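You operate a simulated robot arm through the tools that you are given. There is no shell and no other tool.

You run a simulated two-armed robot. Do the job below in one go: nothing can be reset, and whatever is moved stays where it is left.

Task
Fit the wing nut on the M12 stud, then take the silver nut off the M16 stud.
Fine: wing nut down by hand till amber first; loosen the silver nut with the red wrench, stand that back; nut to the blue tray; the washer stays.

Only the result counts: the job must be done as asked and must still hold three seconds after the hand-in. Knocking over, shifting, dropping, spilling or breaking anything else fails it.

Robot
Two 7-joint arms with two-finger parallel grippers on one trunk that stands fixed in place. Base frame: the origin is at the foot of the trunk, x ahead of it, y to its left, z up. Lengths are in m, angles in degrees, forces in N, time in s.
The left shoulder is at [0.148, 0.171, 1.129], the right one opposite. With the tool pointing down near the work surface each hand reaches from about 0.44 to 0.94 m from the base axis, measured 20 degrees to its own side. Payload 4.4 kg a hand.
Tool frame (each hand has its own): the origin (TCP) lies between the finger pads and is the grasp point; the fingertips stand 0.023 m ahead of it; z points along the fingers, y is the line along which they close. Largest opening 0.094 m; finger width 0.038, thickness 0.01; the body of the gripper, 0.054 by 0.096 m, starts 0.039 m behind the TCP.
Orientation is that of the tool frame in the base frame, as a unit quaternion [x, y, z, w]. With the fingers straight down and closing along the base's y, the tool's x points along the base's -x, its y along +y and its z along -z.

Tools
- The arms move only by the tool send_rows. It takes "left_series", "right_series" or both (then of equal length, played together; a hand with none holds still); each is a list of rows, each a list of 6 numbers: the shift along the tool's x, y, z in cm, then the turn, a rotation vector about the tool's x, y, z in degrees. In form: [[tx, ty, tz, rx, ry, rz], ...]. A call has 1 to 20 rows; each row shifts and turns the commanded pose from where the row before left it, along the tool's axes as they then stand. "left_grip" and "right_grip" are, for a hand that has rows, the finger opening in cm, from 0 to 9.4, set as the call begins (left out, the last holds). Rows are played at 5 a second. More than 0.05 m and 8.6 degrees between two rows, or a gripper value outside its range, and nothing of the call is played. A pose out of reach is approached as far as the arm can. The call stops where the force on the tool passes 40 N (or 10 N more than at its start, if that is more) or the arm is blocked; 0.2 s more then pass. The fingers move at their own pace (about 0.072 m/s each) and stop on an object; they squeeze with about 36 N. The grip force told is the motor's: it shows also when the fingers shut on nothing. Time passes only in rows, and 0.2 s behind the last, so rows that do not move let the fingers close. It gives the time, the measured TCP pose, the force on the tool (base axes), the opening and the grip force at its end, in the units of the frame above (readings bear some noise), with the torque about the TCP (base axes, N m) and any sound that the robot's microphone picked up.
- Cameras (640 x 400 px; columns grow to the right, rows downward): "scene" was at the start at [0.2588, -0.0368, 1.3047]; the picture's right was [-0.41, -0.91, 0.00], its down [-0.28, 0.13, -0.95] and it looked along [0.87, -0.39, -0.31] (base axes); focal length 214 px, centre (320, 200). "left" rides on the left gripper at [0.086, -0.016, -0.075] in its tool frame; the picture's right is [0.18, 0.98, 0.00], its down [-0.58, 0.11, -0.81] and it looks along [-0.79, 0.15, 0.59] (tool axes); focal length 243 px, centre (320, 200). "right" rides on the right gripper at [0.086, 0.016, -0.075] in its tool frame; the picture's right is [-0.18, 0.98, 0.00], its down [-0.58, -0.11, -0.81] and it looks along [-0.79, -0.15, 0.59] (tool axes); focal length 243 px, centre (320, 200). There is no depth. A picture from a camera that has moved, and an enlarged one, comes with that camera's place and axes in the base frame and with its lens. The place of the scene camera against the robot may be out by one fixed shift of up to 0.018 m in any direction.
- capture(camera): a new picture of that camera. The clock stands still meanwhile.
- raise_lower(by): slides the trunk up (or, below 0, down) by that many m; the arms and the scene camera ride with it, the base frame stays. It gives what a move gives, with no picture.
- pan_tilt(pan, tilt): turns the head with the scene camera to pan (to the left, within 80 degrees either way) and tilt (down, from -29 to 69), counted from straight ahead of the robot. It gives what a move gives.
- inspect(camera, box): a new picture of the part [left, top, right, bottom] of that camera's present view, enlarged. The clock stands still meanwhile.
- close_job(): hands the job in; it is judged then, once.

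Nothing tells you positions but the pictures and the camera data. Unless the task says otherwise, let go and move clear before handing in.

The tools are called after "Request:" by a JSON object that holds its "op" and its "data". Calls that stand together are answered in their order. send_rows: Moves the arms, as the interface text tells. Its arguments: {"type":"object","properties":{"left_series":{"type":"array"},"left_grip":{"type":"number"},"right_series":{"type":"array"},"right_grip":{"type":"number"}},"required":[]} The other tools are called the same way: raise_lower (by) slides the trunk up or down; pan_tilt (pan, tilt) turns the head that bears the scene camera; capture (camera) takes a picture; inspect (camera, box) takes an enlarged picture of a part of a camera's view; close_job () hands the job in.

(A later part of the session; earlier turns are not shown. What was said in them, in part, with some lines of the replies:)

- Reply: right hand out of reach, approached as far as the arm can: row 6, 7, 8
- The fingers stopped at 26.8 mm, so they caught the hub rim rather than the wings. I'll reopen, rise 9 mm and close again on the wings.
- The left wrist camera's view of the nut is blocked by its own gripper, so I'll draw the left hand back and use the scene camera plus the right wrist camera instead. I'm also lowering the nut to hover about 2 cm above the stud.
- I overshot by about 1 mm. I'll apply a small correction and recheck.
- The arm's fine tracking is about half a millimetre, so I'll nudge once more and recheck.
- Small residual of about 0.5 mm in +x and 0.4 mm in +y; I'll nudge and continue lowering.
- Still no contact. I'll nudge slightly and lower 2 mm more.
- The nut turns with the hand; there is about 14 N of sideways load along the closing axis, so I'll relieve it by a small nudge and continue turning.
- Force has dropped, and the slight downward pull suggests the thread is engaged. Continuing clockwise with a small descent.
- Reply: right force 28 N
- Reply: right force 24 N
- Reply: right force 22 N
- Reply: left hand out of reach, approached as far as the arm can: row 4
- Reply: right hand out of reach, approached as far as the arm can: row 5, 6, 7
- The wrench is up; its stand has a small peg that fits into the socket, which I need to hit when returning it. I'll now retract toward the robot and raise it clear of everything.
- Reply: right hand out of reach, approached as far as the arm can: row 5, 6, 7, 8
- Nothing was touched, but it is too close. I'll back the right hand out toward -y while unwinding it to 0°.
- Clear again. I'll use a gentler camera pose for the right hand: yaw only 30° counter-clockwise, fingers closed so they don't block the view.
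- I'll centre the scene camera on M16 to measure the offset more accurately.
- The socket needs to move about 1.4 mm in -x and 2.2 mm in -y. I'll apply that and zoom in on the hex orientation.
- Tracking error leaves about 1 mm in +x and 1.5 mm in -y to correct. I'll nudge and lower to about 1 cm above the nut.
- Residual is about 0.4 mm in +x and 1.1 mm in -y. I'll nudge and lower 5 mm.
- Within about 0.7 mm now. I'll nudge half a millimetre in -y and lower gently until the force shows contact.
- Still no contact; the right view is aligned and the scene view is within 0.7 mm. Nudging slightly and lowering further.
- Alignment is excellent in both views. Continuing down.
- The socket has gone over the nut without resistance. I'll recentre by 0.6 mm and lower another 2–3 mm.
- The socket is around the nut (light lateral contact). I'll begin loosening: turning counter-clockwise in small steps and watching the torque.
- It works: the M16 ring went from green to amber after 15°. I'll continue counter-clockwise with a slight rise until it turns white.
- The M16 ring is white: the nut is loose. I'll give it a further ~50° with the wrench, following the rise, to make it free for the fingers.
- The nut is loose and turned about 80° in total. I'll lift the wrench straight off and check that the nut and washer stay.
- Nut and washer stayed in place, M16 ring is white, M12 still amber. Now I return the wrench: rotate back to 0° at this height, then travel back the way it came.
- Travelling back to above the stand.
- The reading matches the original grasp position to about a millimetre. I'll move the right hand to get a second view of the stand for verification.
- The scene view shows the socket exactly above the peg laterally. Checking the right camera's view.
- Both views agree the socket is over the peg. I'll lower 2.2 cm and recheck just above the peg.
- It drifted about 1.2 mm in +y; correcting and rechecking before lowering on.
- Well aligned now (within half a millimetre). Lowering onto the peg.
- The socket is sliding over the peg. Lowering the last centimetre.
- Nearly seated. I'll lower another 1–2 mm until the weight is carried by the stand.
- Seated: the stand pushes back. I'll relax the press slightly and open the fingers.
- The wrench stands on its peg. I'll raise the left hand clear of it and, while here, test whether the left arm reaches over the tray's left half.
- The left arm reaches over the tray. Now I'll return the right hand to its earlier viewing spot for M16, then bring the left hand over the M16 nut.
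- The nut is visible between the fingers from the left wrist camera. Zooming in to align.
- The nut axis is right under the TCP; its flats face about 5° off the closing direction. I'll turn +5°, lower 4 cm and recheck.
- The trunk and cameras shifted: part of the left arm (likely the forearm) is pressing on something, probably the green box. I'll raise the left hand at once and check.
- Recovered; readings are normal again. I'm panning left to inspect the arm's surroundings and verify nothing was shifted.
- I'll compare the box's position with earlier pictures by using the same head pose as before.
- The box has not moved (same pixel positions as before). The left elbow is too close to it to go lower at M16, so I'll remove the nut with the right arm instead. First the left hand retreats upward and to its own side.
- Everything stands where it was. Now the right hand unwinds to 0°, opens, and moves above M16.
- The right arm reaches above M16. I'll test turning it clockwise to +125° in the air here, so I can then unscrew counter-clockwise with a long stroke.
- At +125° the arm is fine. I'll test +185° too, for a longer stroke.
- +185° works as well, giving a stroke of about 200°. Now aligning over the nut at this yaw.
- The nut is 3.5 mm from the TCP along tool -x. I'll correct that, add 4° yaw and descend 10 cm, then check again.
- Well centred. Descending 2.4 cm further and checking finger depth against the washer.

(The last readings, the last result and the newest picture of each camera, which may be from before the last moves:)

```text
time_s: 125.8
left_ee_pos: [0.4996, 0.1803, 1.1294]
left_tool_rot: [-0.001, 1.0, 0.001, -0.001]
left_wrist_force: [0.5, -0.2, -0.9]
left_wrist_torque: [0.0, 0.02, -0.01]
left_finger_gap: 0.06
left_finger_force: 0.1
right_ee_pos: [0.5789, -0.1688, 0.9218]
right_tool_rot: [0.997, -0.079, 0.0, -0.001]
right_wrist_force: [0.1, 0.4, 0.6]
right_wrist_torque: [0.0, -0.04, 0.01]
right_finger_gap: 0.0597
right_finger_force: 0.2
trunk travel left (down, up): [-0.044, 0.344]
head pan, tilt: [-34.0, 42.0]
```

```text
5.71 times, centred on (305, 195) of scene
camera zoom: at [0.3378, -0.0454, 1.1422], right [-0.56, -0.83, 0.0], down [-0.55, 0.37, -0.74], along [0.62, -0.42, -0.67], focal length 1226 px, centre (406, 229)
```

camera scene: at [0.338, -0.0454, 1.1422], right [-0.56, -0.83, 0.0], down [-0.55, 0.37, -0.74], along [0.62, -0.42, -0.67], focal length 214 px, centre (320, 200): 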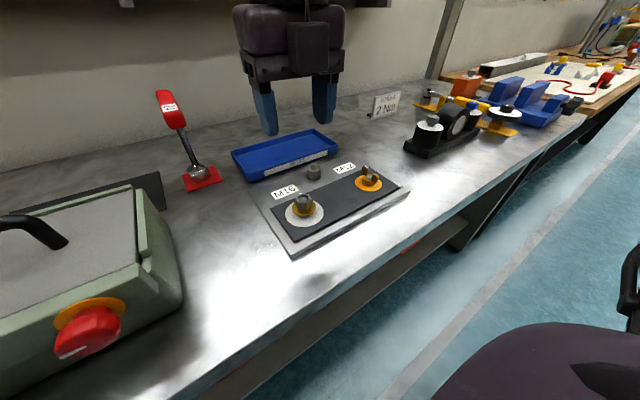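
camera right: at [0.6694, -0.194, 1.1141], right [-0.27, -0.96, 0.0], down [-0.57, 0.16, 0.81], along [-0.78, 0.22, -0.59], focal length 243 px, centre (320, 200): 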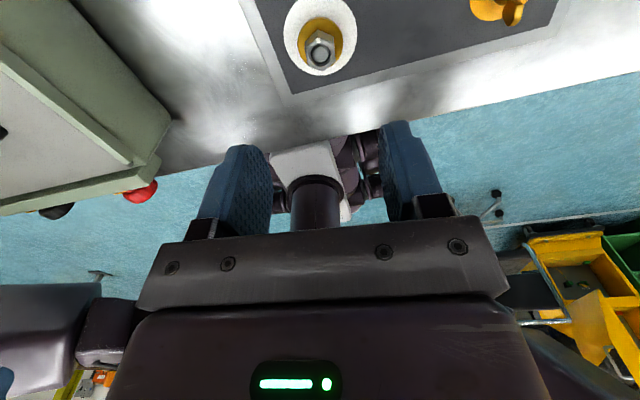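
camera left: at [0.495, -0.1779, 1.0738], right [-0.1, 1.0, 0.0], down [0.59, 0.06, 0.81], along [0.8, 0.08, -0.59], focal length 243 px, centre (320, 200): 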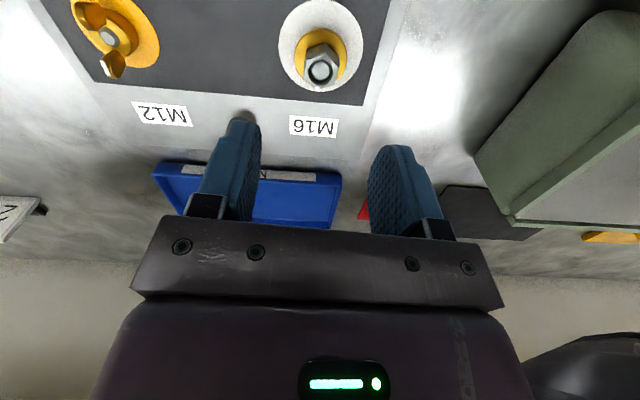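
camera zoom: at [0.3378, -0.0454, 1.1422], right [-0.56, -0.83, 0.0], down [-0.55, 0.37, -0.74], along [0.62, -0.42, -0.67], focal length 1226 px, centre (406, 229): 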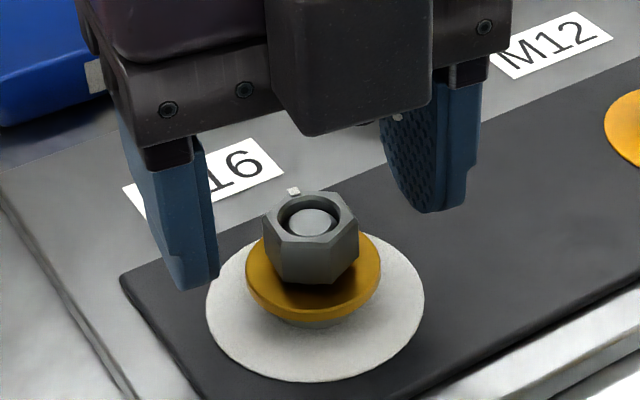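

The nut bottom is near z ≈ 0.883. I'll lower 1.2 cm (tips at about 0.887, clear of the washer) and close on the flats.

Request:
{"op": "send_rows", "data": {"right_series": [[0, 0, 0.6, 0, 0, 0], [0, 0, 0.6, 0, 0, 0], [0, 0, 0, 0, 0, 0]]}}

Request:
{"op": "inspect", "data": {"camera": "scene", "box": [275, 160, 335, 230]}}

Request:
{"op": "inspect", "data": {"camera": "right", "box": [240, 70, 400, 200]}}

```text
time_s: 126.6
left_ee_pos: [0.4999, 0.1799, 1.1288]
left_tool_rot: [0.0, 1.0, 0.001, 0.0]
left_wrist_force: [-0.2, -0.2, 0.3]
left_wrist_torque: [-0.02, 0.01, 0.03]
left_finger_gap: 0.0598
left_finger_force: 0.1
right_ee_pos: [0.5791, -0.1681, 0.9105]
right_tool_rot: [0.997, -0.077, 0.0, -0.001]
right_wrist_force: [1.0, 0.3, -0.5]
right_wrist_torque: [-0.02, 0.01, 0.02]
right_finger_gap: 0.0599
right_finger_force: 0.1
trunk travel left (down, up): [-0.044, 0.344]
head pan, tilt: [-34.0, 42.0]
```

```text
5.71 times, centred on (305, 195) of scene
camera zoom: at [0.3379, -0.0455, 1.1422], right [-0.56, -0.83, 0.0], down [-0.55, 0.37, -0.74], along [0.62, -0.42, -0.67], focal length 1226 px, centre (406, 229)
```

zoom: 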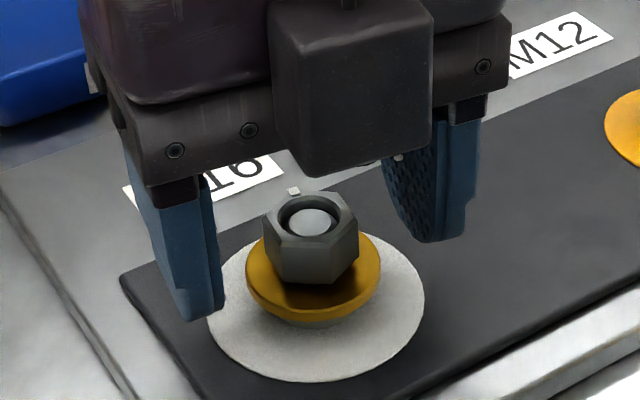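

```text
3.08 times, centred on (320, 135) of right
camera zoom: at [0.6633, -0.1977, 0.9842], right [-0.34, -0.94, 0.0], down [-0.56, 0.2, 0.81], along [-0.76, 0.27, -0.59], focal length 746 px, centre (320, 400)
```

zoom: 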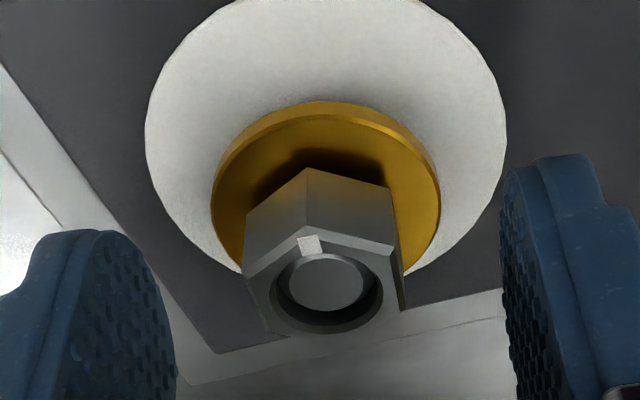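

Closing on the nut's flats.

Request:
{"op": "send_rows", "data": {"right_grip": 0, "right_series": [[0, 0, 0, 0, 0, 0], [0, 0, 0, 0, 0, 0], [0, 0, 0, 0, 0, 0], [0, 0, 0, 0, 0, 0]]}}

Request:
{"op": "inspect", "data": {"camera": "right", "box": [240, 70, 400, 200]}}

Request:
{"op": "inspect", "data": {"camera": "scene", "box": [275, 160, 335, 230]}}

```text
time_s: 127.6
left_ee_pos: [0.5002, 0.1795, 1.1303]
left_tool_rot: [0.0, 1.0, 0.0, -0.001]
left_wrist_force: [-0.4, 0.5, 0.2]
left_wrist_torque: [-0.03, -0.01, 0.01]
left_finger_gap: 0.0602
left_finger_force: 0.1
right_ee_pos: [0.5788, -0.1692, 0.9095]
right_tool_rot: [0.997, -0.078, -0.001, 0.0]
right_wrist_force: [-4.5, -10.2, 0.3]
right_wrist_torque: [-0.23, 0.09, -0.04]
right_finger_gap: 0.023
right_finger_force: 36.3
trunk travel left (down, up): [-0.044, 0.344]
head pan, tilt: [-34.0, 42.0]
```

```text
3.08 times, centred on (320, 135) of right
camera zoom: at [0.6629, -0.1987, 0.9839], right [-0.34, -0.94, 0.0], down [-0.56, 0.2, 0.81], along [-0.76, 0.27, -0.59], focal length 746 px, centre (320, 400)
```

zoom: 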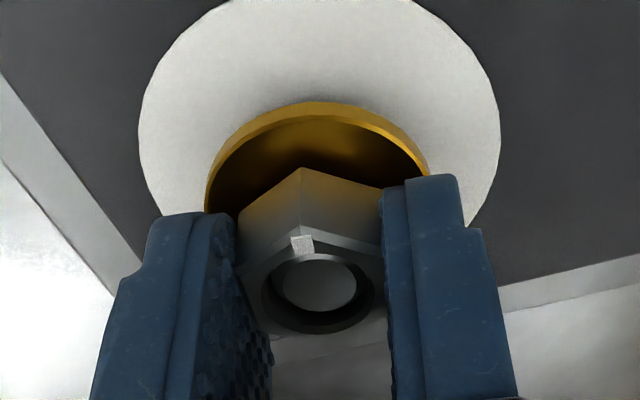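

```text
5.71 times, centred on (305, 195) of scene
camera zoom: at [0.3376, -0.0463, 1.1422], right [-0.56, -0.83, 0.0], down [-0.55, 0.37, -0.74], along [0.62, -0.41, -0.67], focal length 1226 px, centre (406, 229)
```

zoom: 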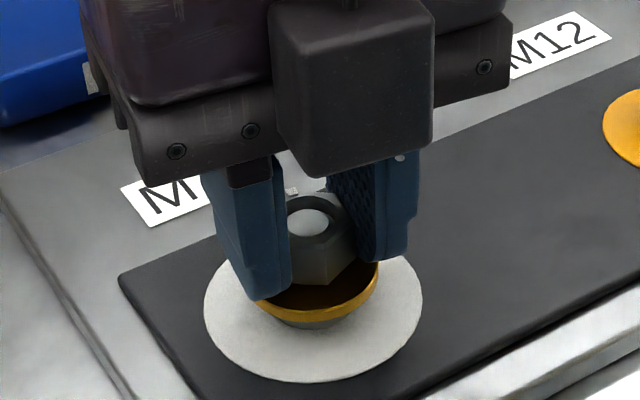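

Gripped at 23 mm across the flats. I'll relieve the 11 N side load and begin turning counter-clockwise with a slight rise.

Request:
{"op": "send_rows", "data": {"right_series": [[0, 0.08, 0, 0, 0, 0], [0, 0, -0.01, 0, 0, -6], [0, 0, -0.01, 0, 0, -6], [0, 0, -0.01, 0, 0, -6], [0, 0, -0.01, 0, 0, -6], [0, 0, 0, 0, 0, 0]]}}

Request:
{"op": "inspect", "data": {"camera": "scene", "box": [275, 160, 335, 230]}}

```text
time_s: 129.0
left_ee_pos: [0.499, 0.1797, 1.1292]
left_tool_rot: [0.0, 1.0, 0.0, 0.001]
left_wrist_force: [-1.1, -0.6, 0.3]
left_wrist_torque: [-0.03, -0.03, 0.02]
left_finger_gap: 0.0602
left_finger_force: 0.0
right_ee_pos: [0.5789, -0.1702, 0.91]
right_tool_rot: [0.991, 0.131, -0.001, 0.0]
right_wrist_force: [-17.0, -12.6, -0.5]
right_wrist_torque: [-0.29, 0.38, -0.01]
right_finger_gap: 0.0229
right_finger_force: 35.8
trunk travel left (down, up): [-0.044, 0.344]
head pan, tilt: [-34.0, 42.0]
```

```text
5.71 times, centred on (305, 195) of scene
camera zoom: at [0.3369, -0.0464, 1.1424], right [-0.56, -0.83, 0.0], down [-0.55, 0.37, -0.74], along [0.62, -0.41, -0.67], focal length 1226 px, centre (406, 229)
```

zoom: 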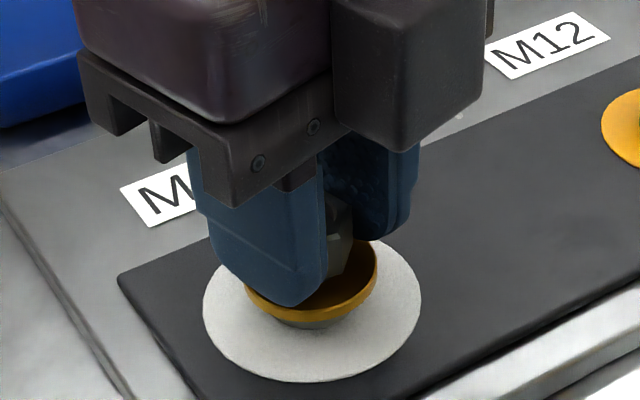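

It turns freely (torque ~0). I'll relieve the side load and continue.

Request:
{"op": "send_rows", "data": {"right_series": [[-0.14, 0.06, 0, 0, 0, 0], [0, 0, -0.02, 0, 0, -7], [0, 0, -0.02, 0, 0, -7], [0, 0, -0.02, 0, 0, -7], [0, 0, 0, 0, 0, 0]]}}

```text
time_s: 130.2
left_ee_pos: [0.5004, 0.1797, 1.1287]
left_tool_rot: [0.0, 1.0, -0.001, 0.0]
left_wrist_force: [0.3, 0.5, 0.1]
left_wrist_torque: [-0.01, -0.02, 0.0]
left_finger_gap: 0.0599
left_finger_force: 0.0
right_ee_pos: [0.5781, -0.1707, 0.9116]
right_tool_rot: [0.951, 0.31, 0.0, -0.001]
right_wrist_force: [-6.9, -1.7, -8.8]
right_wrist_torque: [-0.05, 0.16, 0.02]
right_finger_gap: 0.0231
right_finger_force: 36.0
trunk travel left (down, up): [-0.044, 0.344]
head pan, tilt: [-34.0, 42.0]
```

Side load is low; a slight downward pull shows I'm lifting a bit too fast, so I'll turn without lifting for a bit.

Request:
{"op": "send_rows", "data": {"right_series": [[-0.05, -0.02, 0.03, 0, 0, -8], [0, 0, 0, 0, 0, -8], [0, 0, 0, 0, 0, -8], [0, 0, 0, 0, 0, -8], [0, 0, 0, 0, 0, 0]]}}

Request:
{"op": "inspect", "data": {"camera": "scene", "box": [275, 160, 335, 230]}}

```text
time_s: 131.4
left_ee_pos: [0.5012, 0.1778, 1.1299]
left_tool_rot: [0.0, 1.0, 0.001, 0.0]
left_wrist_force: [0.7, 0.0, 0.4]
left_wrist_torque: [-0.04, -0.02, 0.0]
left_finger_gap: 0.0599
left_finger_force: 0.0
right_ee_pos: [0.5797, -0.1724, 0.9125]
right_tool_rot: [0.829, 0.56, 0.001, 0.0]
right_wrist_force: [12.2, -19.7, 8.4]
right_wrist_torque: [-0.51, -0.26, -0.05]
right_finger_gap: 0.0233
right_finger_force: 35.4
trunk travel left (down, up): [-0.044, 0.344]
head pan, tilt: [-34.0, 42.0]
```

```text
5.71 times, centred on (305, 195) of scene
camera zoom: at [0.3383, -0.0468, 1.1421], right [-0.56, -0.83, 0.0], down [-0.56, 0.38, -0.74], along [0.62, -0.41, -0.67], focal length 1226 px, centre (406, 229)
```

zoom: 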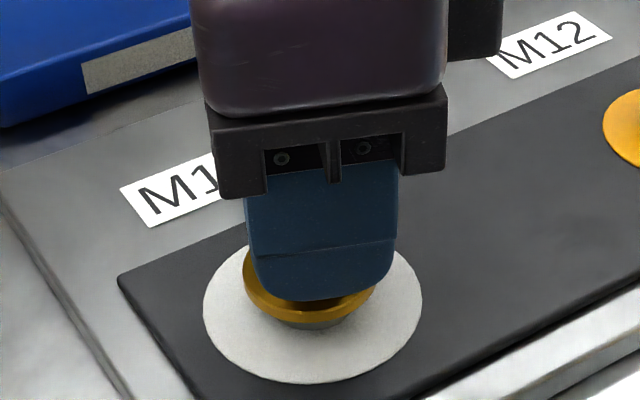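

Relieving the side load again and continuing.

Request:
{"op": "send_rows", "data": {"right_series": [[-0.1, 0.13, -0.06, 0, 0, 0], [0, 0, -0.02, 0, 0, -8], [0, 0, -0.02, 0, 0, -8], [0, 0, -0.02, 0, 0, -8], [0, 0, 0, 0, 0, 0]]}}

```text
time_s: 132.6
left_ee_pos: [0.5017, 0.1779, 1.1279]
left_tool_rot: [0.0, 1.0, 0.001, 0.001]
left_wrist_force: [0.2, 0.5, 0.8]
left_wrist_torque: [0.02, -0.03, 0.01]
left_finger_gap: 0.0598
left_finger_force: 0.3
right_ee_pos: [0.5804, -0.1724, 0.9128]
right_tool_rot: [0.694, 0.72, 0.001, 0.0]
right_wrist_force: [24.3, -20.4, 21.0]
right_wrist_torque: [-0.53, -0.56, -0.06]
right_finger_gap: 0.0235
right_finger_force: 36.4
trunk travel left (down, up): [-0.044, 0.344]
head pan, tilt: [-34.0, 42.0]
```

Loads are building (nut rising and pushing the hand); I'll follow it by 2 mm up and to the side and let it settle.

Request:
{"op": "send_rows", "data": {"right_series": [[-0.17, 0.18, -0.18, 0, 0, 0], [0, 0, 0, 0, 0, 0], [0, 0, 0, 0, 0, 0]]}}

Request:
{"op": "inspect", "data": {"camera": "scene", "box": [275, 160, 335, 230]}}

Request:
{"op": "inspect", "data": {"camera": "right", "box": [240, 70, 400, 200]}}

```text
time_s: 133.4
left_ee_pos: [0.5, 0.1809, 1.1281]
left_tool_rot: [0.0, 1.0, 0.0, 0.0]
left_wrist_force: [0.6, -0.4, 0.2]
left_wrist_torque: [-0.01, -0.01, -0.02]
left_finger_gap: 0.0599
left_finger_force: 0.0
right_ee_pos: [0.5804, -0.1723, 0.9134]
right_tool_rot: [0.694, 0.72, 0.0, -0.001]
right_wrist_force: [13.7, 7.8, 2.2]
right_wrist_torque: [0.21, -0.36, -0.03]
right_finger_gap: 0.023
right_finger_force: 35.9
trunk travel left (down, up): [-0.044, 0.344]
head pan, tilt: [-34.0, 42.0]
```

```text
5.71 times, centred on (305, 195) of scene
camera zoom: at [0.339, -0.0448, 1.1416], right [-0.56, -0.83, 0.0], down [-0.56, 0.37, -0.74], along [0.62, -0.42, -0.67], focal length 1226 px, centre (406, 229)
```

zoom: 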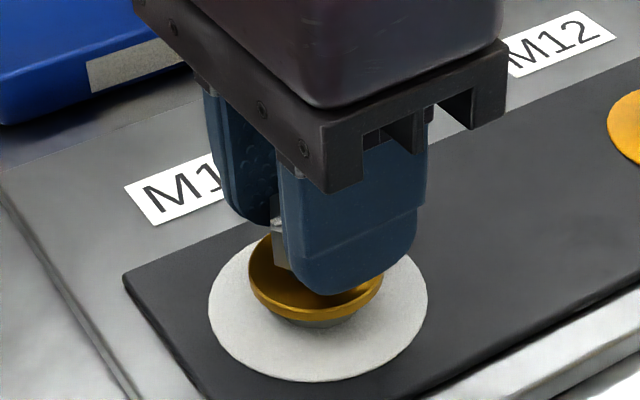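

```text
3.08 times, centred on (320, 135) of right
camera zoom: at [0.5952, -0.0849, 0.9872], right [0.99, -0.15, 0.0], down [-0.09, -0.59, 0.81], along [-0.12, -0.8, -0.59], focal length 746 px, centre (320, 400)
```

zoom: 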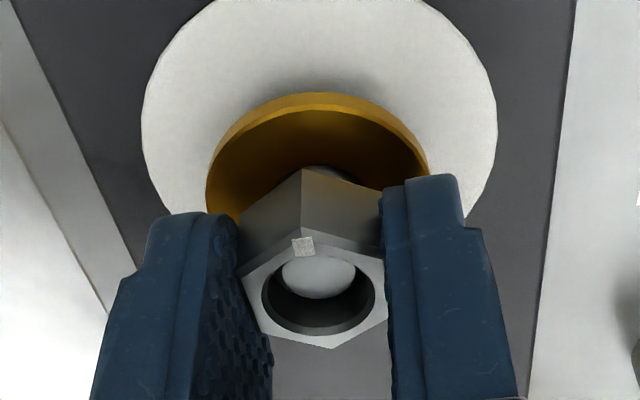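

The nut is clearly rising above the washer, which stays put. Continuing counter-clockwise with rise.

Request:
{"op": "send_rows", "data": {"right_series": [[0.05, 0.08, -0.02, 0, 0, 0], [0, 0, -0.03, 0, 0, -8], [0, 0, -0.03, 0, 0, -8], [0, 0, -0.03, 0, 0, -8], [0, 0, 0, 0, 0, 0]]}}

```text
time_s: 134.6
left_ee_pos: [0.5001, 0.1782, 1.1297]
left_tool_rot: [0.0, 1.0, 0.0, 0.0]
left_wrist_force: [-1.0, 0.1, -0.2]
left_wrist_torque: [0.02, 0.02, -0.01]
left_finger_gap: 0.0602
left_finger_force: 0.0
right_ee_pos: [0.5799, -0.1736, 0.9145]
right_tool_rot: [0.529, 0.848, -0.002, 0.0]
right_wrist_force: [1.4, -0.6, -1.2]
right_wrist_torque: [0.01, 0.03, -0.01]
right_finger_gap: 0.0229
right_finger_force: 36.1
trunk travel left (down, up): [-0.044, 0.344]
head pan, tilt: [-34.0, 42.0]
```

Forces are near zero; continuing.

Request:
{"op": "send_rows", "data": {"right_series": [[0, 0, -0.03, 0, 0, -8], [0, 0, -0.03, 0, 0, -8], [0, 0, -0.03, 0, 0, -8], [0, 0, -0.03, 0, 0, -8], [0, 0, 0, 0, 0, 0]]}}

Request:
{"op": "inspect", "data": {"camera": "right", "box": [240, 70, 400, 200]}}

Request:
{"op": "inspect", "data": {"camera": "scene", "box": [275, 160, 335, 230]}}

```text
time_s: 135.8
left_ee_pos: [0.4993, 0.1793, 1.1299]
left_tool_rot: [0.0, 1.0, -0.001, -0.001]
left_wrist_force: [-0.8, 0.3, -0.7]
left_wrist_torque: [0.01, 0.0, 0.04]
left_finger_gap: 0.0602
left_finger_force: 0.0
right_ee_pos: [0.5821, -0.173, 0.9168]
right_tool_rot: [0.275, 0.961, 0.0, 0.0]
right_wrist_force: [0.5, 0.4, -0.8]
right_wrist_torque: [0.0, -0.01, 0.0]
right_finger_gap: 0.0232
right_finger_force: 36.0
trunk travel left (down, up): [-0.044, 0.344]
head pan, tilt: [-34.0, 42.0]
```

```text
3.08 times, centred on (320, 135) of right
camera zoom: at [0.5183, -0.1131, 0.9903], right [0.68, 0.74, 0.0], down [0.44, -0.4, 0.81], along [0.59, -0.54, -0.59], focal length 746 px, centre (320, 400)
```

zoom: 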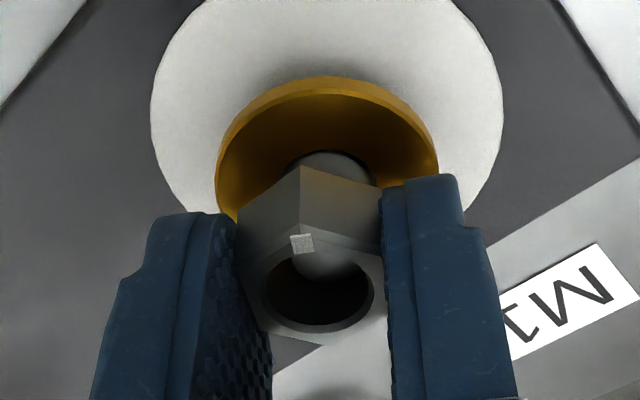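

```text
5.71 times, centred on (305, 195) of scene
camera zoom: at [0.338, -0.0455, 1.1421], right [-0.56, -0.83, 0.0], down [-0.55, 0.37, -0.74], along [0.62, -0.42, -0.67], focal length 1226 px, centre (406, 229)
```

zoom: 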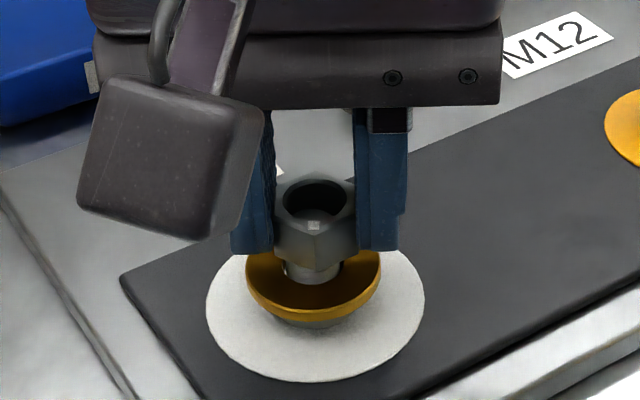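

Forces are zero and the stud top lies well below the nut top, so it may already be free. I'll lift 3 mm gently and check for resistance.

Request:
{"op": "send_rows", "data": {"right_series": [[0, 0, -0.15, 0, 0, 0], [0, 0, -0.15, 0, 0, 0], [0, 0, 0, 0, 0, 0]]}}

Request:
{"op": "inspect", "data": {"camera": "scene", "box": [275, 160, 335, 230]}}

Request:
{"op": "inspect", "data": {"camera": "right", "box": [240, 70, 400, 200]}}

```text
time_s: 136.6
left_ee_pos: [0.5012, 0.1801, 1.13]
left_tool_rot: [0.001, 1.0, 0.0, 0.0]
left_wrist_force: [-0.4, 0.6, 0.3]
left_wrist_torque: [0.02, -0.01, 0.03]
left_finger_gap: 0.0598
left_finger_force: 0.1
right_ee_pos: [0.5817, -0.1722, 0.9187]
right_tool_rot: [0.276, 0.961, 0.0, 0.0]
right_wrist_force: [-0.1, -0.4, -0.3]
right_wrist_torque: [-0.04, 0.0, 0.02]
right_finger_gap: 0.023
right_finger_force: 36.5
trunk travel left (down, up): [-0.044, 0.344]
head pan, tilt: [-34.0, 42.0]
```

```text
5.71 times, centred on (305, 195) of scene
camera zoom: at [0.338, -0.0455, 1.1421], right [-0.56, -0.83, 0.0], down [-0.55, 0.37, -0.74], along [0.62, -0.42, -0.67], focal length 1226 px, centre (406, 229)
```

zoom: 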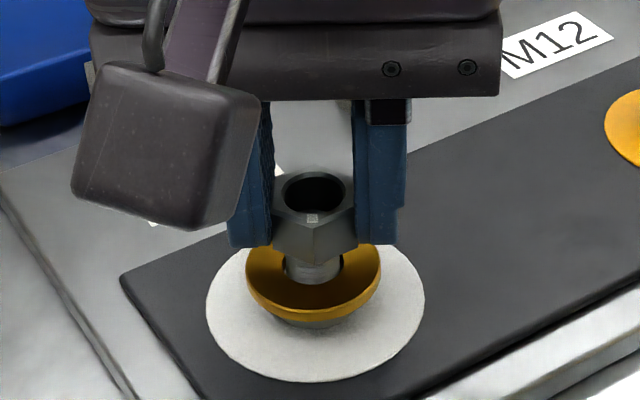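

```text
3.08 times, centred on (320, 135) of right
camera zoom: at [0.5184, -0.1127, 0.993], right [0.68, 0.74, 0.0], down [0.44, -0.4, 0.81], along [0.59, -0.55, -0.59], focal length 746 px, centre (320, 400)
```

zoom: 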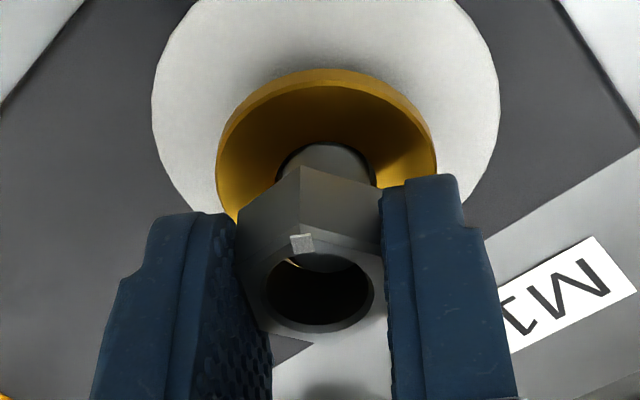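

No resistance: the nut is free. Lifting further while watching that the washer stays.

Request:
{"op": "send_rows", "data": {"right_series": [[0, 0, -0.5, 0, 0, 0], [0, 0, -1, 0, 0, 0], [0, 0, -1.5, 0, 0, 0], [0, 0, 0, 0, 0, 0]]}}

Request:
{"op": "inspect", "data": {"camera": "scene", "box": [260, 130, 400, 240]}}

Request:
{"op": "capture", "data": {"camera": "right"}}

```text
time_s: 137.6
left_ee_pos: [0.5011, 0.1797, 1.1291]
left_tool_rot: [0.0, 1.0, 0.001, 0.0]
left_wrist_force: [0.6, 0.0, -0.4]
left_wrist_torque: [-0.01, -0.03, -0.01]
left_finger_gap: 0.06
left_finger_force: 0.1
right_ee_pos: [0.5816, -0.1715, 0.9488]
right_tool_rot: [0.275, 0.961, 0.0, -0.001]
right_wrist_force: [-0.4, 0.1, -0.6]
right_wrist_torque: [-0.01, 0.01, 0.03]
right_finger_gap: 0.0233
right_finger_force: 36.0
trunk travel left (down, up): [-0.044, 0.344]
head pan, tilt: [-34.0, 42.0]
```

```text
3.64 times, centred on (330, 185) of scene
camera zoom: at [0.3382, -0.0454, 1.142], right [-0.56, -0.83, 0.0], down [-0.55, 0.37, -0.74], along [0.62, -0.42, -0.67], focal length 780 px, centre (284, 254)
```

zoom: 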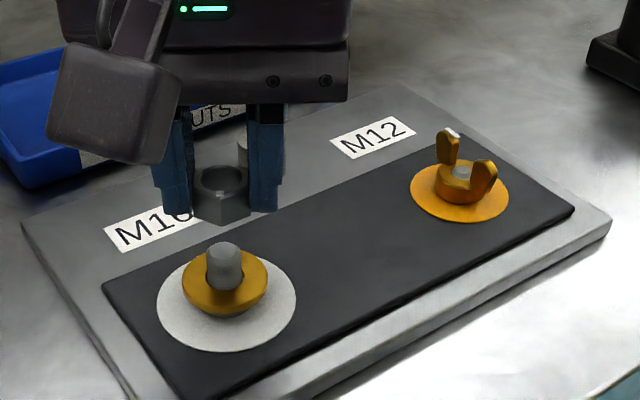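

```text
taken
camera right: at [0.5179, -0.112, 1.0228], right [0.68, 0.74, 0.0], down [0.44, -0.4, 0.81], along [0.59, -0.55, -0.59], focal length 243 px, centre (320, 200)
```

right: 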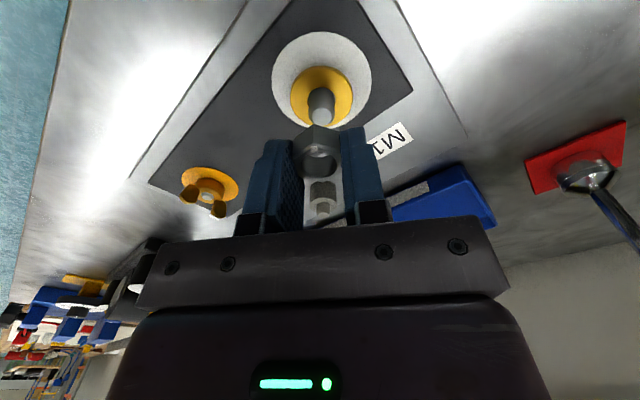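

The nut is in the hand, the washer remains on the stud and the wing nut's ring is still amber. Carrying the nut up and over to the blue tray.

Request:
{"op": "send_rows", "data": {"right_series": [[0, 0, -2.5, 0, 0, -8], [0, 0, -2.5, 0, 0, -8], [0, 0, -2.5, 0, 0, -8], [0, 0, 0, 0, 0, -8], [-4.0, -1.56, 0, 0, 0, 0], [-4.0, -1.56, 0, 0, 0, 0], [-4.0, -1.56, 0, 0, 0, 0], [-4.0, -1.56, 0, 0, 0, 0], [-4.0, -1.56, 0, 0, 0, 0], [0, 0, 0, 0, 0, 0]]}}

Request:
{"op": "capture", "data": {"camera": "right"}}

Request:
{"op": "pan_tilt", "data": {"pan": -20, "tilt": 32}}

Request:
{"op": "capture", "data": {"camera": "scene"}}

```text
time_s: 139.8
left_ee_pos: [0.4999, 0.18, 1.1299]
left_tool_rot: [0.0, 1.0, 0.0, 0.001]
left_wrist_force: [-0.1, 0.3, 0.7]
left_wrist_torque: [-0.04, -0.01, 0.01]
left_finger_gap: 0.0599
left_finger_force: 0.1
right_ee_pos: [0.7801, -0.2525, 1.0234]
right_tool_rot: [-0.001, 1.0, 0.0, 0.001]
right_wrist_force: [-0.2, 0.4, 0.3]
right_wrist_torque: [0.0, 0.0, 0.01]
right_finger_gap: 0.023
right_finger_force: 36.2
trunk travel left (down, up): [-0.044, 0.344]
head pan, tilt: [-34.0, 42.0]
```

```text
taken
camera right: at [0.6948, -0.2366, 1.0974], right [0.18, 0.98, 0.0], down [0.58, -0.11, 0.81], along [0.79, -0.15, -0.59], focal length 243 px, centre (320, 200)
```

right: 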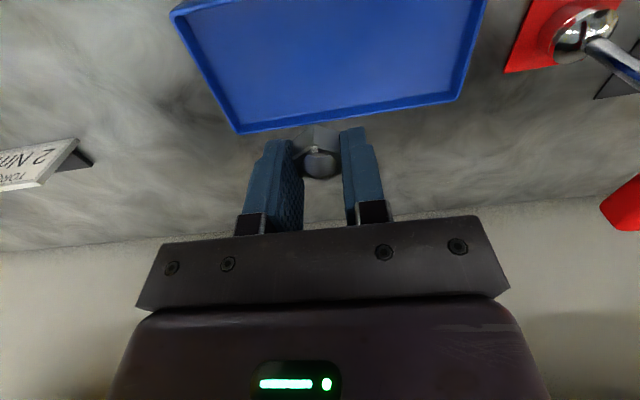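

```text
time_s: 140.5
left_ee_pos: [0.5004, 0.1802, 1.1293]
left_tool_rot: [0.001, 1.0, 0.0, -0.001]
left_wrist_force: [-1.2, 0.3, 0.3]
left_wrist_torque: [-0.02, 0.0, 0.03]
left_finger_gap: 0.0599
left_finger_force: 0.0
right_ee_pos: [0.7787, -0.2535, 1.0216]
right_tool_rot: [0.0, 1.0, -0.001, 0.0]
right_wrist_force: [0.2, 0.5, 0.0]
right_wrist_torque: [0.01, -0.05, 0.02]
right_finger_gap: 0.023
right_finger_force: 35.7
trunk travel left (down, up): [-0.044, 0.344]
head pan, tilt: [-20.0, 32.0]
```

```text
taken
camera scene: at [0.3528, -0.0294, 1.1572], right [-0.34, -0.94, 0.0], down [-0.5, 0.18, -0.85], along [0.8, -0.29, -0.53], focal length 214 px, centre (320, 200)
```

scene: 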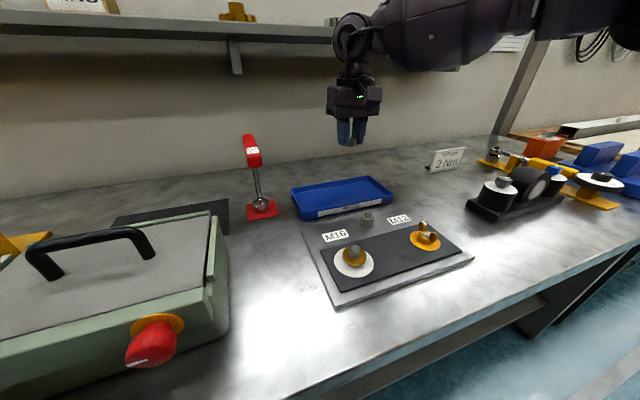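

The nut hangs over the middle of the tray. Lowering it in.

Request:
{"op": "send_rows", "data": {"right_series": [[0, 0, 3, 0, 0, 0], [0, 0, 3, 0, 0, 0], [0, 0, 3, 0, 0, 0], [0, 0, 2.5, 0, 0, 0], [0, 0, 0, 0, 0, 0]]}}

Request:
{"op": "capture", "data": {"camera": "right"}}

Request:
{"op": "inspect", "data": {"camera": "scene", "box": [280, 130, 410, 230]}}

```text
time_s: 141.7
left_ee_pos: [0.5005, 0.1798, 1.1297]
left_tool_rot: [0.0, 1.0, 0.0, 0.001]
left_wrist_force: [0.1, -0.4, 0.6]
left_wrist_torque: [0.06, -0.03, 0.0]
left_finger_gap: 0.0601
left_finger_force: 0.0
right_ee_pos: [0.7793, -0.2515, 0.91]
right_tool_rot: [0.001, 1.0, 0.0, 0.0]
right_wrist_force: [-0.6, -0.4, -1.2]
right_wrist_torque: [0.03, -0.01, -0.01]
right_finger_gap: 0.0231
right_finger_force: 35.9
trunk travel left (down, up): [-0.044, 0.344]
head pan, tilt: [-20.0, 32.0]
```

```text
taken
camera right: at [0.6944, -0.2342, 0.9838], right [0.18, 0.98, 0.0], down [0.58, -0.11, 0.81], along [0.79, -0.15, -0.59], focal length 243 px, centre (320, 200)
```

right: 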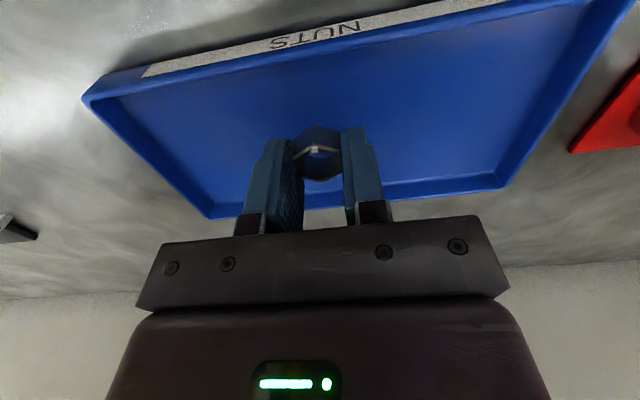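

```text
4.00 times, centred on (345, 180) of scene
camera zoom: at [0.3525, -0.0293, 1.1575], right [-0.34, -0.94, 0.0], down [-0.5, 0.18, -0.85], along [0.8, -0.29, -0.53], focal length 858 px, centre (220, 280)
```

zoom: 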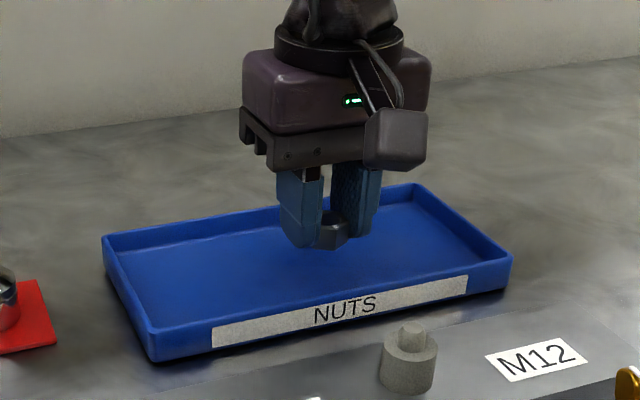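

Inside the tray outline. Lowering the last 2 cm in small steps.

Request:
{"op": "send_rows", "data": {"right_series": [[0, 0, 0.6, 0, 0, 0], [0, 0, 0.6, 0, 0, 0], [0, 0, 0.4, 0, 0, 0], [0, 0, 0, 0, 0, 0]]}}

Request:
{"op": "inspect", "data": {"camera": "scene", "box": [310, 150, 390, 220]}}

```text
time_s: 142.7
left_ee_pos: [0.5, 0.1804, 1.1284]
left_tool_rot: [0.0, 1.0, 0.0, 0.0]
left_wrist_force: [0.0, 0.2, 0.6]
left_wrist_torque: [-0.01, 0.02, -0.06]
left_finger_gap: 0.0599
left_finger_force: 0.1
right_ee_pos: [0.7786, -0.2507, 0.8923]
right_tool_rot: [0.0, 1.0, -0.001, -0.001]
right_wrist_force: [0.7, -0.8, -0.5]
right_wrist_torque: [0.03, 0.03, 0.02]
right_finger_gap: 0.0232
right_finger_force: 35.5
trunk travel left (down, up): [-0.044, 0.344]
head pan, tilt: [-20.0, 32.0]
```

```text
5.71 times, centred on (350, 185) of scene
camera zoom: at [0.3528, -0.0293, 1.1573], right [-0.34, -0.94, 0.0], down [-0.5, 0.18, -0.85], along [0.8, -0.29, -0.53], focal length 1226 px, centre (149, 286)
```

zoom: 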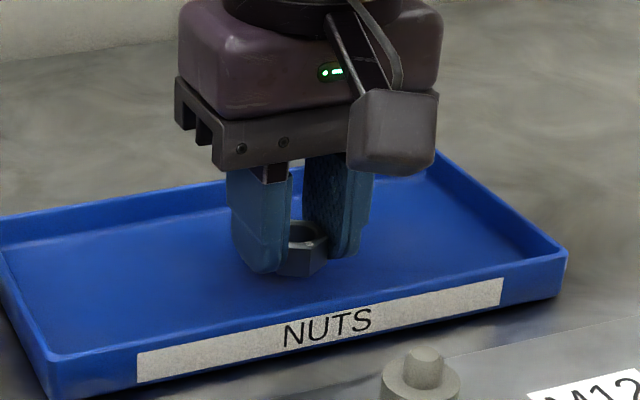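

Request:
{"op": "send_rows", "data": {"right_series": [[0, 0, 0.25, 0, 0, 0], [0, 0, 0.25, 0, 0, 0], [0, 0, 0, 0, 0, 0]]}}

Request:
{"op": "inspect", "data": {"camera": "scene", "box": [310, 150, 390, 220]}}

```text
time_s: 143.5
left_ee_pos: [0.5006, 0.1796, 1.1293]
left_tool_rot: [0.0, 1.0, 0.0, -0.001]
left_wrist_force: [0.1, -0.1, -0.7]
left_wrist_torque: [-0.01, -0.03, -0.04]
left_finger_gap: 0.0598
left_finger_force: 0.0
right_ee_pos: [0.7819, -0.2501, 0.8879]
right_tool_rot: [0.0, 1.0, 0.0, 0.0]
right_wrist_force: [-0.3, -0.3, -0.5]
right_wrist_torque: [0.01, -0.01, 0.01]
right_finger_gap: 0.0231
right_finger_force: 36.2
trunk travel left (down, up): [-0.044, 0.344]
head pan, tilt: [-20.0, 32.0]
```

```text
5.71 times, centred on (350, 185) of scene
camera zoom: at [0.3528, -0.0293, 1.1573], right [-0.34, -0.94, 0.0], down [-0.5, 0.18, -0.85], along [0.8, -0.29, -0.53], focal length 1226 px, centre (149, 286)
```

zoom: 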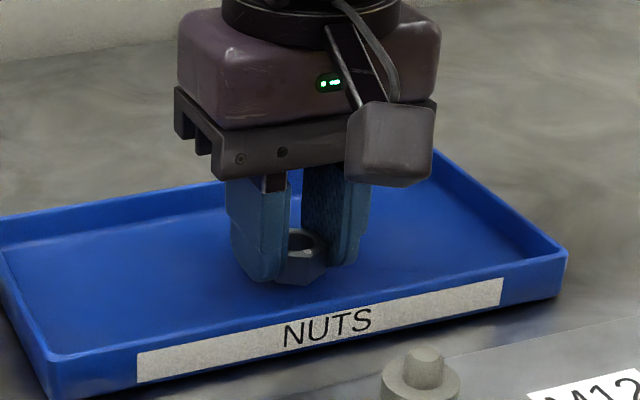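

No contact yet with the tray floor; going a little lower.

Request:
{"op": "send_rows", "data": {"right_series": [[0, 0, 0.2, 0, 0, 0], [0, 0, 0.15, 0, 0, 0], [0, 0, 0, 0, 0, 0]]}}

```text
time_s: 144.3
left_ee_pos: [0.5004, 0.1801, 1.1287]
left_tool_rot: [0.001, 1.0, 0.0, 0.001]
left_wrist_force: [-0.4, -0.1, 0.4]
left_wrist_torque: [0.0, 0.04, 0.0]
left_finger_gap: 0.0599
left_finger_force: 0.1
right_ee_pos: [0.7807, -0.2521, 0.8838]
right_tool_rot: [0.0, 1.0, 0.0, 0.001]
right_wrist_force: [-1.1, 0.6, -0.7]
right_wrist_torque: [-0.03, 0.01, -0.02]
right_finger_gap: 0.0231
right_finger_force: 35.8
trunk travel left (down, up): [-0.044, 0.344]
head pan, tilt: [-20.0, 32.0]
```

Request:
{"op": "send_rows", "data": {"right_series": [[0, 0, 0.15, 0, 0, 0], [0, 0, 0.15, 0, 0, 0], [0, 0, 0, 0, 0, 0]]}}

Request:
{"op": "inspect", "data": {"camera": "scene", "box": [310, 150, 390, 220]}}

Request:
{"op": "inspect", "data": {"camera": "right", "box": [240, 70, 400, 200]}}

```text
time_s: 145.1
left_ee_pos: [0.501, 0.18, 1.1295]
left_tool_rot: [0.0, 1.0, 0.0, 0.001]
left_wrist_force: [0.7, 0.5, 0.1]
left_wrist_torque: [0.0, 0.0, 0.0]
left_finger_gap: 0.0599
left_finger_force: 0.2
right_ee_pos: [0.7808, -0.25, 0.8828]
right_tool_rot: [0.0, 1.0, 0.0, 0.0]
right_wrist_force: [-0.1, 0.0, -0.5]
right_wrist_torque: [0.01, 0.02, -0.02]
right_finger_gap: 0.0233
right_finger_force: 36.3
trunk travel left (down, up): [-0.044, 0.344]
head pan, tilt: [-20.0, 32.0]
```

```text
5.71 times, centred on (350, 185) of scene
camera zoom: at [0.3528, -0.0293, 1.1573], right [-0.34, -0.94, 0.0], down [-0.5, 0.18, -0.85], along [0.8, -0.29, -0.53], focal length 1226 px, centre (149, 286)
```

zoom: 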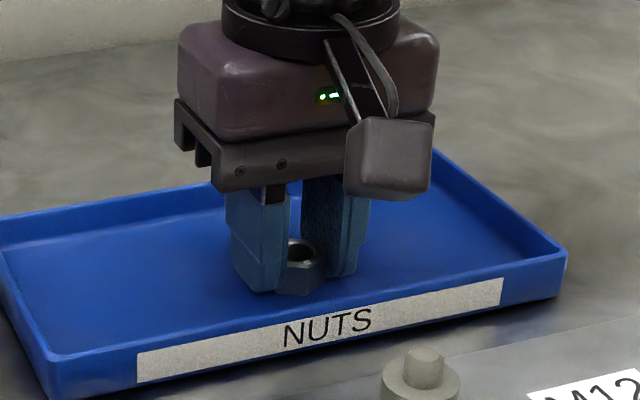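

```text
3.08 times, centred on (320, 135) of right
camera zoom: at [0.6966, -0.2342, 0.9563], right [0.18, 0.98, 0.0], down [0.58, -0.11, 0.81], along [0.79, -0.15, -0.59], focal length 746 px, centre (320, 400)
```

zoom: 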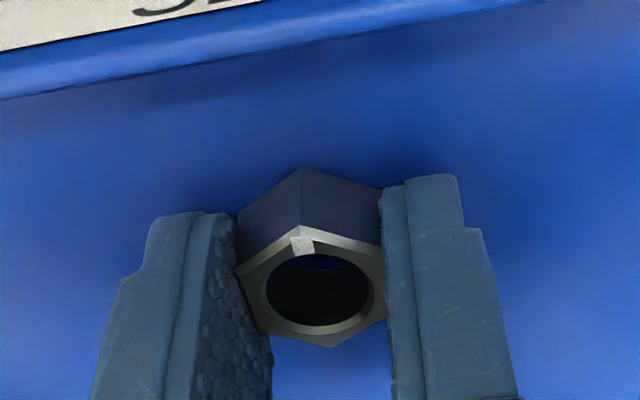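

Still a few millimetres above the floor. Continuing.

Request:
{"op": "send_rows", "data": {"right_series": [[0, 0, 0.2, 0, 0, 0], [0, 0, 0.15, 0, 0, 0], [0, 0, 0, 0, 0, 0]]}}

```text
time_s: 145.9
left_ee_pos: [0.4988, 0.1799, 1.1301]
left_tool_rot: [0.0, 1.0, 0.001, 0.001]
left_wrist_force: [1.0, 1.0, 0.2]
left_wrist_torque: [-0.01, -0.01, -0.01]
left_finger_gap: 0.06
left_finger_force: 0.1
right_ee_pos: [0.7821, -0.2502, 0.8816]
right_tool_rot: [0.001, 1.0, 0.001, 0.003]
right_wrist_force: [0.1, -2.0, 17.8]
right_wrist_torque: [-0.09, 0.18, 0.02]
right_finger_gap: 0.0233
right_finger_force: 36.0
trunk travel left (down, up): [-0.044, 0.344]
head pan, tilt: [-20.0, 32.0]
```

Now the nut rests on the tray floor (17.8 N). I'll ease off slightly and open the fingers.

Request:
{"op": "send_rows", "data": {"right_series": [[0, 0, -0.15, 0, 0, 0], [0, 0, 0, 0, 0, 0], [0, 0, 0, 0, 0, 0]]}}

Request:
{"op": "send_rows", "data": {"right_grip": 4.5, "right_series": [[0, 0, 0, 0, 0, 0], [0, 0, 0, 0, 0, 0], [0, 0, 0, 0, 0, 0]]}}

Request:
{"op": "inspect", "data": {"camera": "right", "box": [240, 70, 400, 200]}}

Request:
{"op": "inspect", "data": {"camera": "scene", "box": [310, 150, 390, 220]}}

```text
time_s: 146.7
left_ee_pos: [0.4997, 0.18, 1.1298]
left_tool_rot: [0.0, 1.0, 0.001, 0.0]
left_wrist_force: [-0.2, 0.2, 0.5]
left_wrist_torque: [-0.01, -0.02, 0.0]
left_finger_gap: 0.0599
left_finger_force: 0.1
right_ee_pos: [0.7809, -0.2507, 0.8815]
right_tool_rot: [0.0, 1.0, 0.0, 0.001]
right_wrist_force: [7.7, -2.5, 20.9]
right_wrist_torque: [-0.1, 0.02, 0.07]
right_finger_gap: 0.023
right_finger_force: 35.9
trunk travel left (down, up): [-0.044, 0.344]
head pan, tilt: [-20.0, 32.0]
```

```text
time_s: 147.5
left_ee_pos: [0.4977, 0.1805, 1.1285]
left_tool_rot: [0.0, 1.0, 0.0, 0.001]
left_wrist_force: [-0.2, 0.4, 0.7]
left_wrist_torque: [0.02, 0.03, 0.02]
left_finger_gap: 0.0599
left_finger_force: 0.2
right_ee_pos: [0.7794, -0.2511, 0.8811]
right_tool_rot: [0.001, 1.0, 0.0, -0.001]
right_wrist_force: [-8.7, -7.5, 14.8]
right_wrist_torque: [0.01, -0.04, -0.08]
right_finger_gap: 0.0417
right_finger_force: 0.0
trunk travel left (down, up): [-0.044, 0.344]
head pan, tilt: [-20.0, 32.0]
```

```text
3.08 times, centred on (320, 135) of right
camera zoom: at [0.6949, -0.2347, 0.9547], right [0.18, 0.98, 0.0], down [0.58, -0.11, 0.81], along [0.79, -0.15, -0.59], focal length 746 px, centre (320, 400)
```

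zoom: 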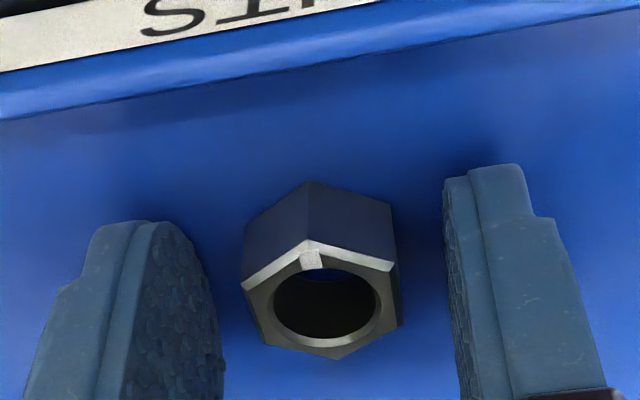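

```text
5.71 times, centred on (350, 185) of scene
camera zoom: at [0.351, -0.0296, 1.1578], right [-0.34, -0.94, 0.0], down [-0.5, 0.18, -0.85], along [0.8, -0.29, -0.53], focal length 1226 px, centre (149, 286)
```

zoom: 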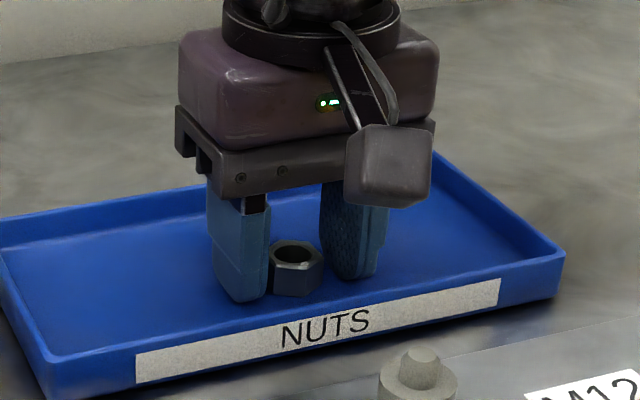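

The fingertips are touching the tray floor, and the nut is free. I'll lift straight up slowly.

Request:
{"op": "send_rows", "data": {"right_series": [[0, 0, -0.3, 0, 0, 0], [0, 0, -0.5, 0, 0, 0], [0, 0, -1, 0, 0, 0], [0, 0, -2, 0, 0, 0], [0, 0, -3, 0, 0, 0], [0, 0, -3, 0, 0, 0], [0, 0, 0, 0, 0, 0]]}}

Request:
{"op": "inspect", "data": {"camera": "scene", "box": [280, 130, 480, 290]}}

Request:
{"op": "capture", "data": {"camera": "scene"}}

```text
time_s: 149.1
left_ee_pos: [0.5013, 0.1802, 1.1286]
left_tool_rot: [0.0, 1.0, -0.001, 0.0]
left_wrist_force: [-0.4, 0.5, -1.1]
left_wrist_torque: [-0.02, 0.0, -0.02]
left_finger_gap: 0.0601
left_finger_force: 0.0
right_ee_pos: [0.7818, -0.252, 0.9777]
right_tool_rot: [0.0, 1.0, 0.0, -0.002]
right_wrist_force: [-0.6, 0.9, -0.4]
right_wrist_torque: [-0.02, -0.02, 0.0]
right_finger_gap: 0.0451
right_finger_force: 0.1
trunk travel left (down, up): [-0.044, 0.344]
head pan, tilt: [-20.0, 32.0]
```

```text
2.50 times, centred on (380, 210) of scene
camera zoom: at [0.3532, -0.0294, 1.157], right [-0.34, -0.94, 0.0], down [-0.5, 0.18, -0.85], along [0.8, -0.29, -0.53], focal length 536 px, centre (170, 175)
```

zoom: 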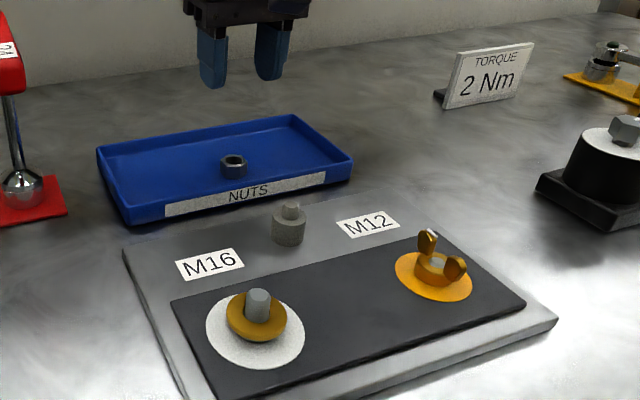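

```text
taken
camera scene: at [0.3532, -0.0294, 1.157], right [-0.34, -0.94, 0.0], down [-0.5, 0.18, -0.85], along [0.8, -0.29, -0.53], focal length 214 px, centre (320, 200)
```

scene: 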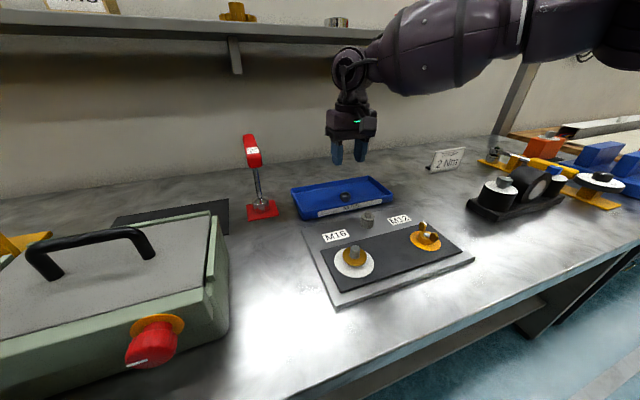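

The nut lies in the tray, the washer is on the M16 stud, the M12 ring is amber and the wrench stands on its peg. I'll move the right hand well clear and do a last check.

Request:
{"op": "send_rows", "data": {"right_series": [[0, 0, -3, 0, 0, 0], [0, 0, -3, 0, 0, 0], [0, 0, -3, 0, 0, 0], [3.5, -2.5, 0, 0, 0, 0], [3.5, -2.5, 0, 0, 0, 0], [3.5, -2.5, 0, 0, 0, 0], [3.5, -2.5, 0, 0, 0, 0], [3.5, -2.5, 0, 0, 0, 0], [3.5, -2.5, 0, 0, 0, 0], [0, 0, 0, 0, 0, 0]]}}

Request:
{"op": "capture", "data": {"camera": "scene"}}

Request:
{"op": "inspect", "data": {"camera": "scene", "box": [230, 120, 480, 320]}}

Request:
{"op": "inspect", "data": {"camera": "scene", "box": [430, 120, 640, 230]}}

```text
time_s: 151.3
left_ee_pos: [0.4993, 0.1795, 1.1299]
left_tool_rot: [0.001, 1.0, 0.0, 0.0]
left_wrist_force: [0.2, 0.5, -0.1]
left_wrist_torque: [0.01, -0.02, 0.01]
left_finger_gap: 0.06
left_finger_force: 0.1
right_ee_pos: [0.5695, -0.4028, 1.0716]
right_tool_rot: [-0.001, 1.0, 0.0, 0.001]
right_wrist_force: [0.5, 0.4, -0.1]
right_wrist_torque: [-0.01, -0.03, -0.01]
right_finger_gap: 0.0451
right_finger_force: 0.1
trunk travel left (down, up): [-0.044, 0.344]
head pan, tilt: [-20.0, 32.0]
```

```text
taken
camera scene: at [0.3525, -0.0295, 1.1574], right [-0.34, -0.94, 0.0], down [-0.5, 0.18, -0.85], along [0.8, -0.29, -0.53], focal length 214 px, centre (320, 200)
```

scene: 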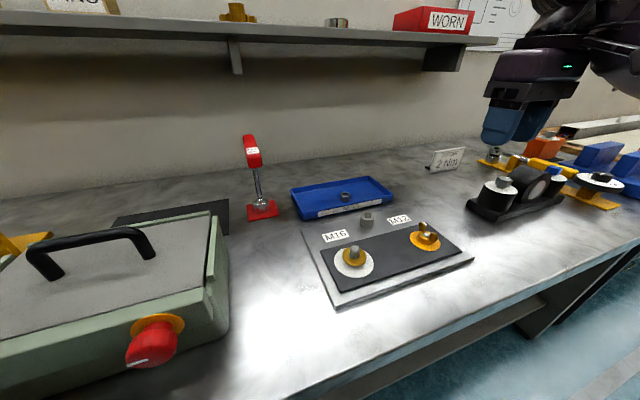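

```text
2.00 times, centred on (355, 220) of scene
camera zoom: at [0.3525, -0.0295, 1.1574], right [-0.34, -0.94, 0.0], down [-0.5, 0.18, -0.85], along [0.8, -0.29, -0.53], focal length 429 px, centre (250, 160)
```

zoom: 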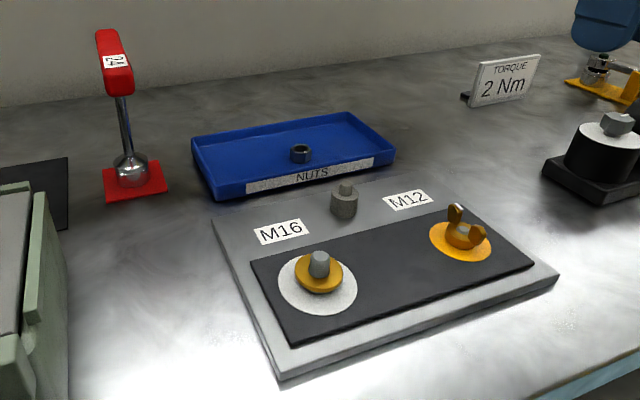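

```text
3.05 times, centred on (535, 175) of scene
camera zoom: at [0.3525, -0.0295, 1.1574], right [-0.34, -0.94, 0.0], down [-0.5, 0.18, -0.85], along [0.8, -0.29, -0.53], focal length 654 px, centre (-335, 276)
```

zoom: 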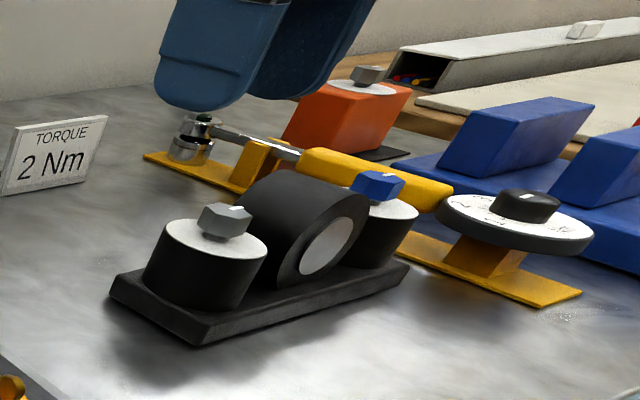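

The final view shows the wing nut on M12 with its ring amber, and the M16 stud holding only its washer with its ring white. The silver nut is in the blue tray, the red wrench stands on its peg, and both hands are empty and clear. I'm handing the job in.

Request:
{"op": "close_job", "data": {}}

```text
The job is handed in.
```

The job is done and handed in; I don't have the result of the judging.

- **Wing nut:** it is on the M12 stud, turned down by hand until the ring went amber. The ring was still amber at the last look.
- **Silver nut:** I loosened it with the red wrench until the M16 ring went white, finished it by hand, and set it in the blue tray.
- **Washer:** it stayed on the M16 stud.
- **Red wrench:** it is back standing on its peg.

The left arm touched something while reaching down over the M16 stud, most likely the green box beside it. I backed off and checked: the box and the things around it looked unmoved against earlier pictures. I then took the nut off with the right arm.

Both hands were empty and clear when I handed in.
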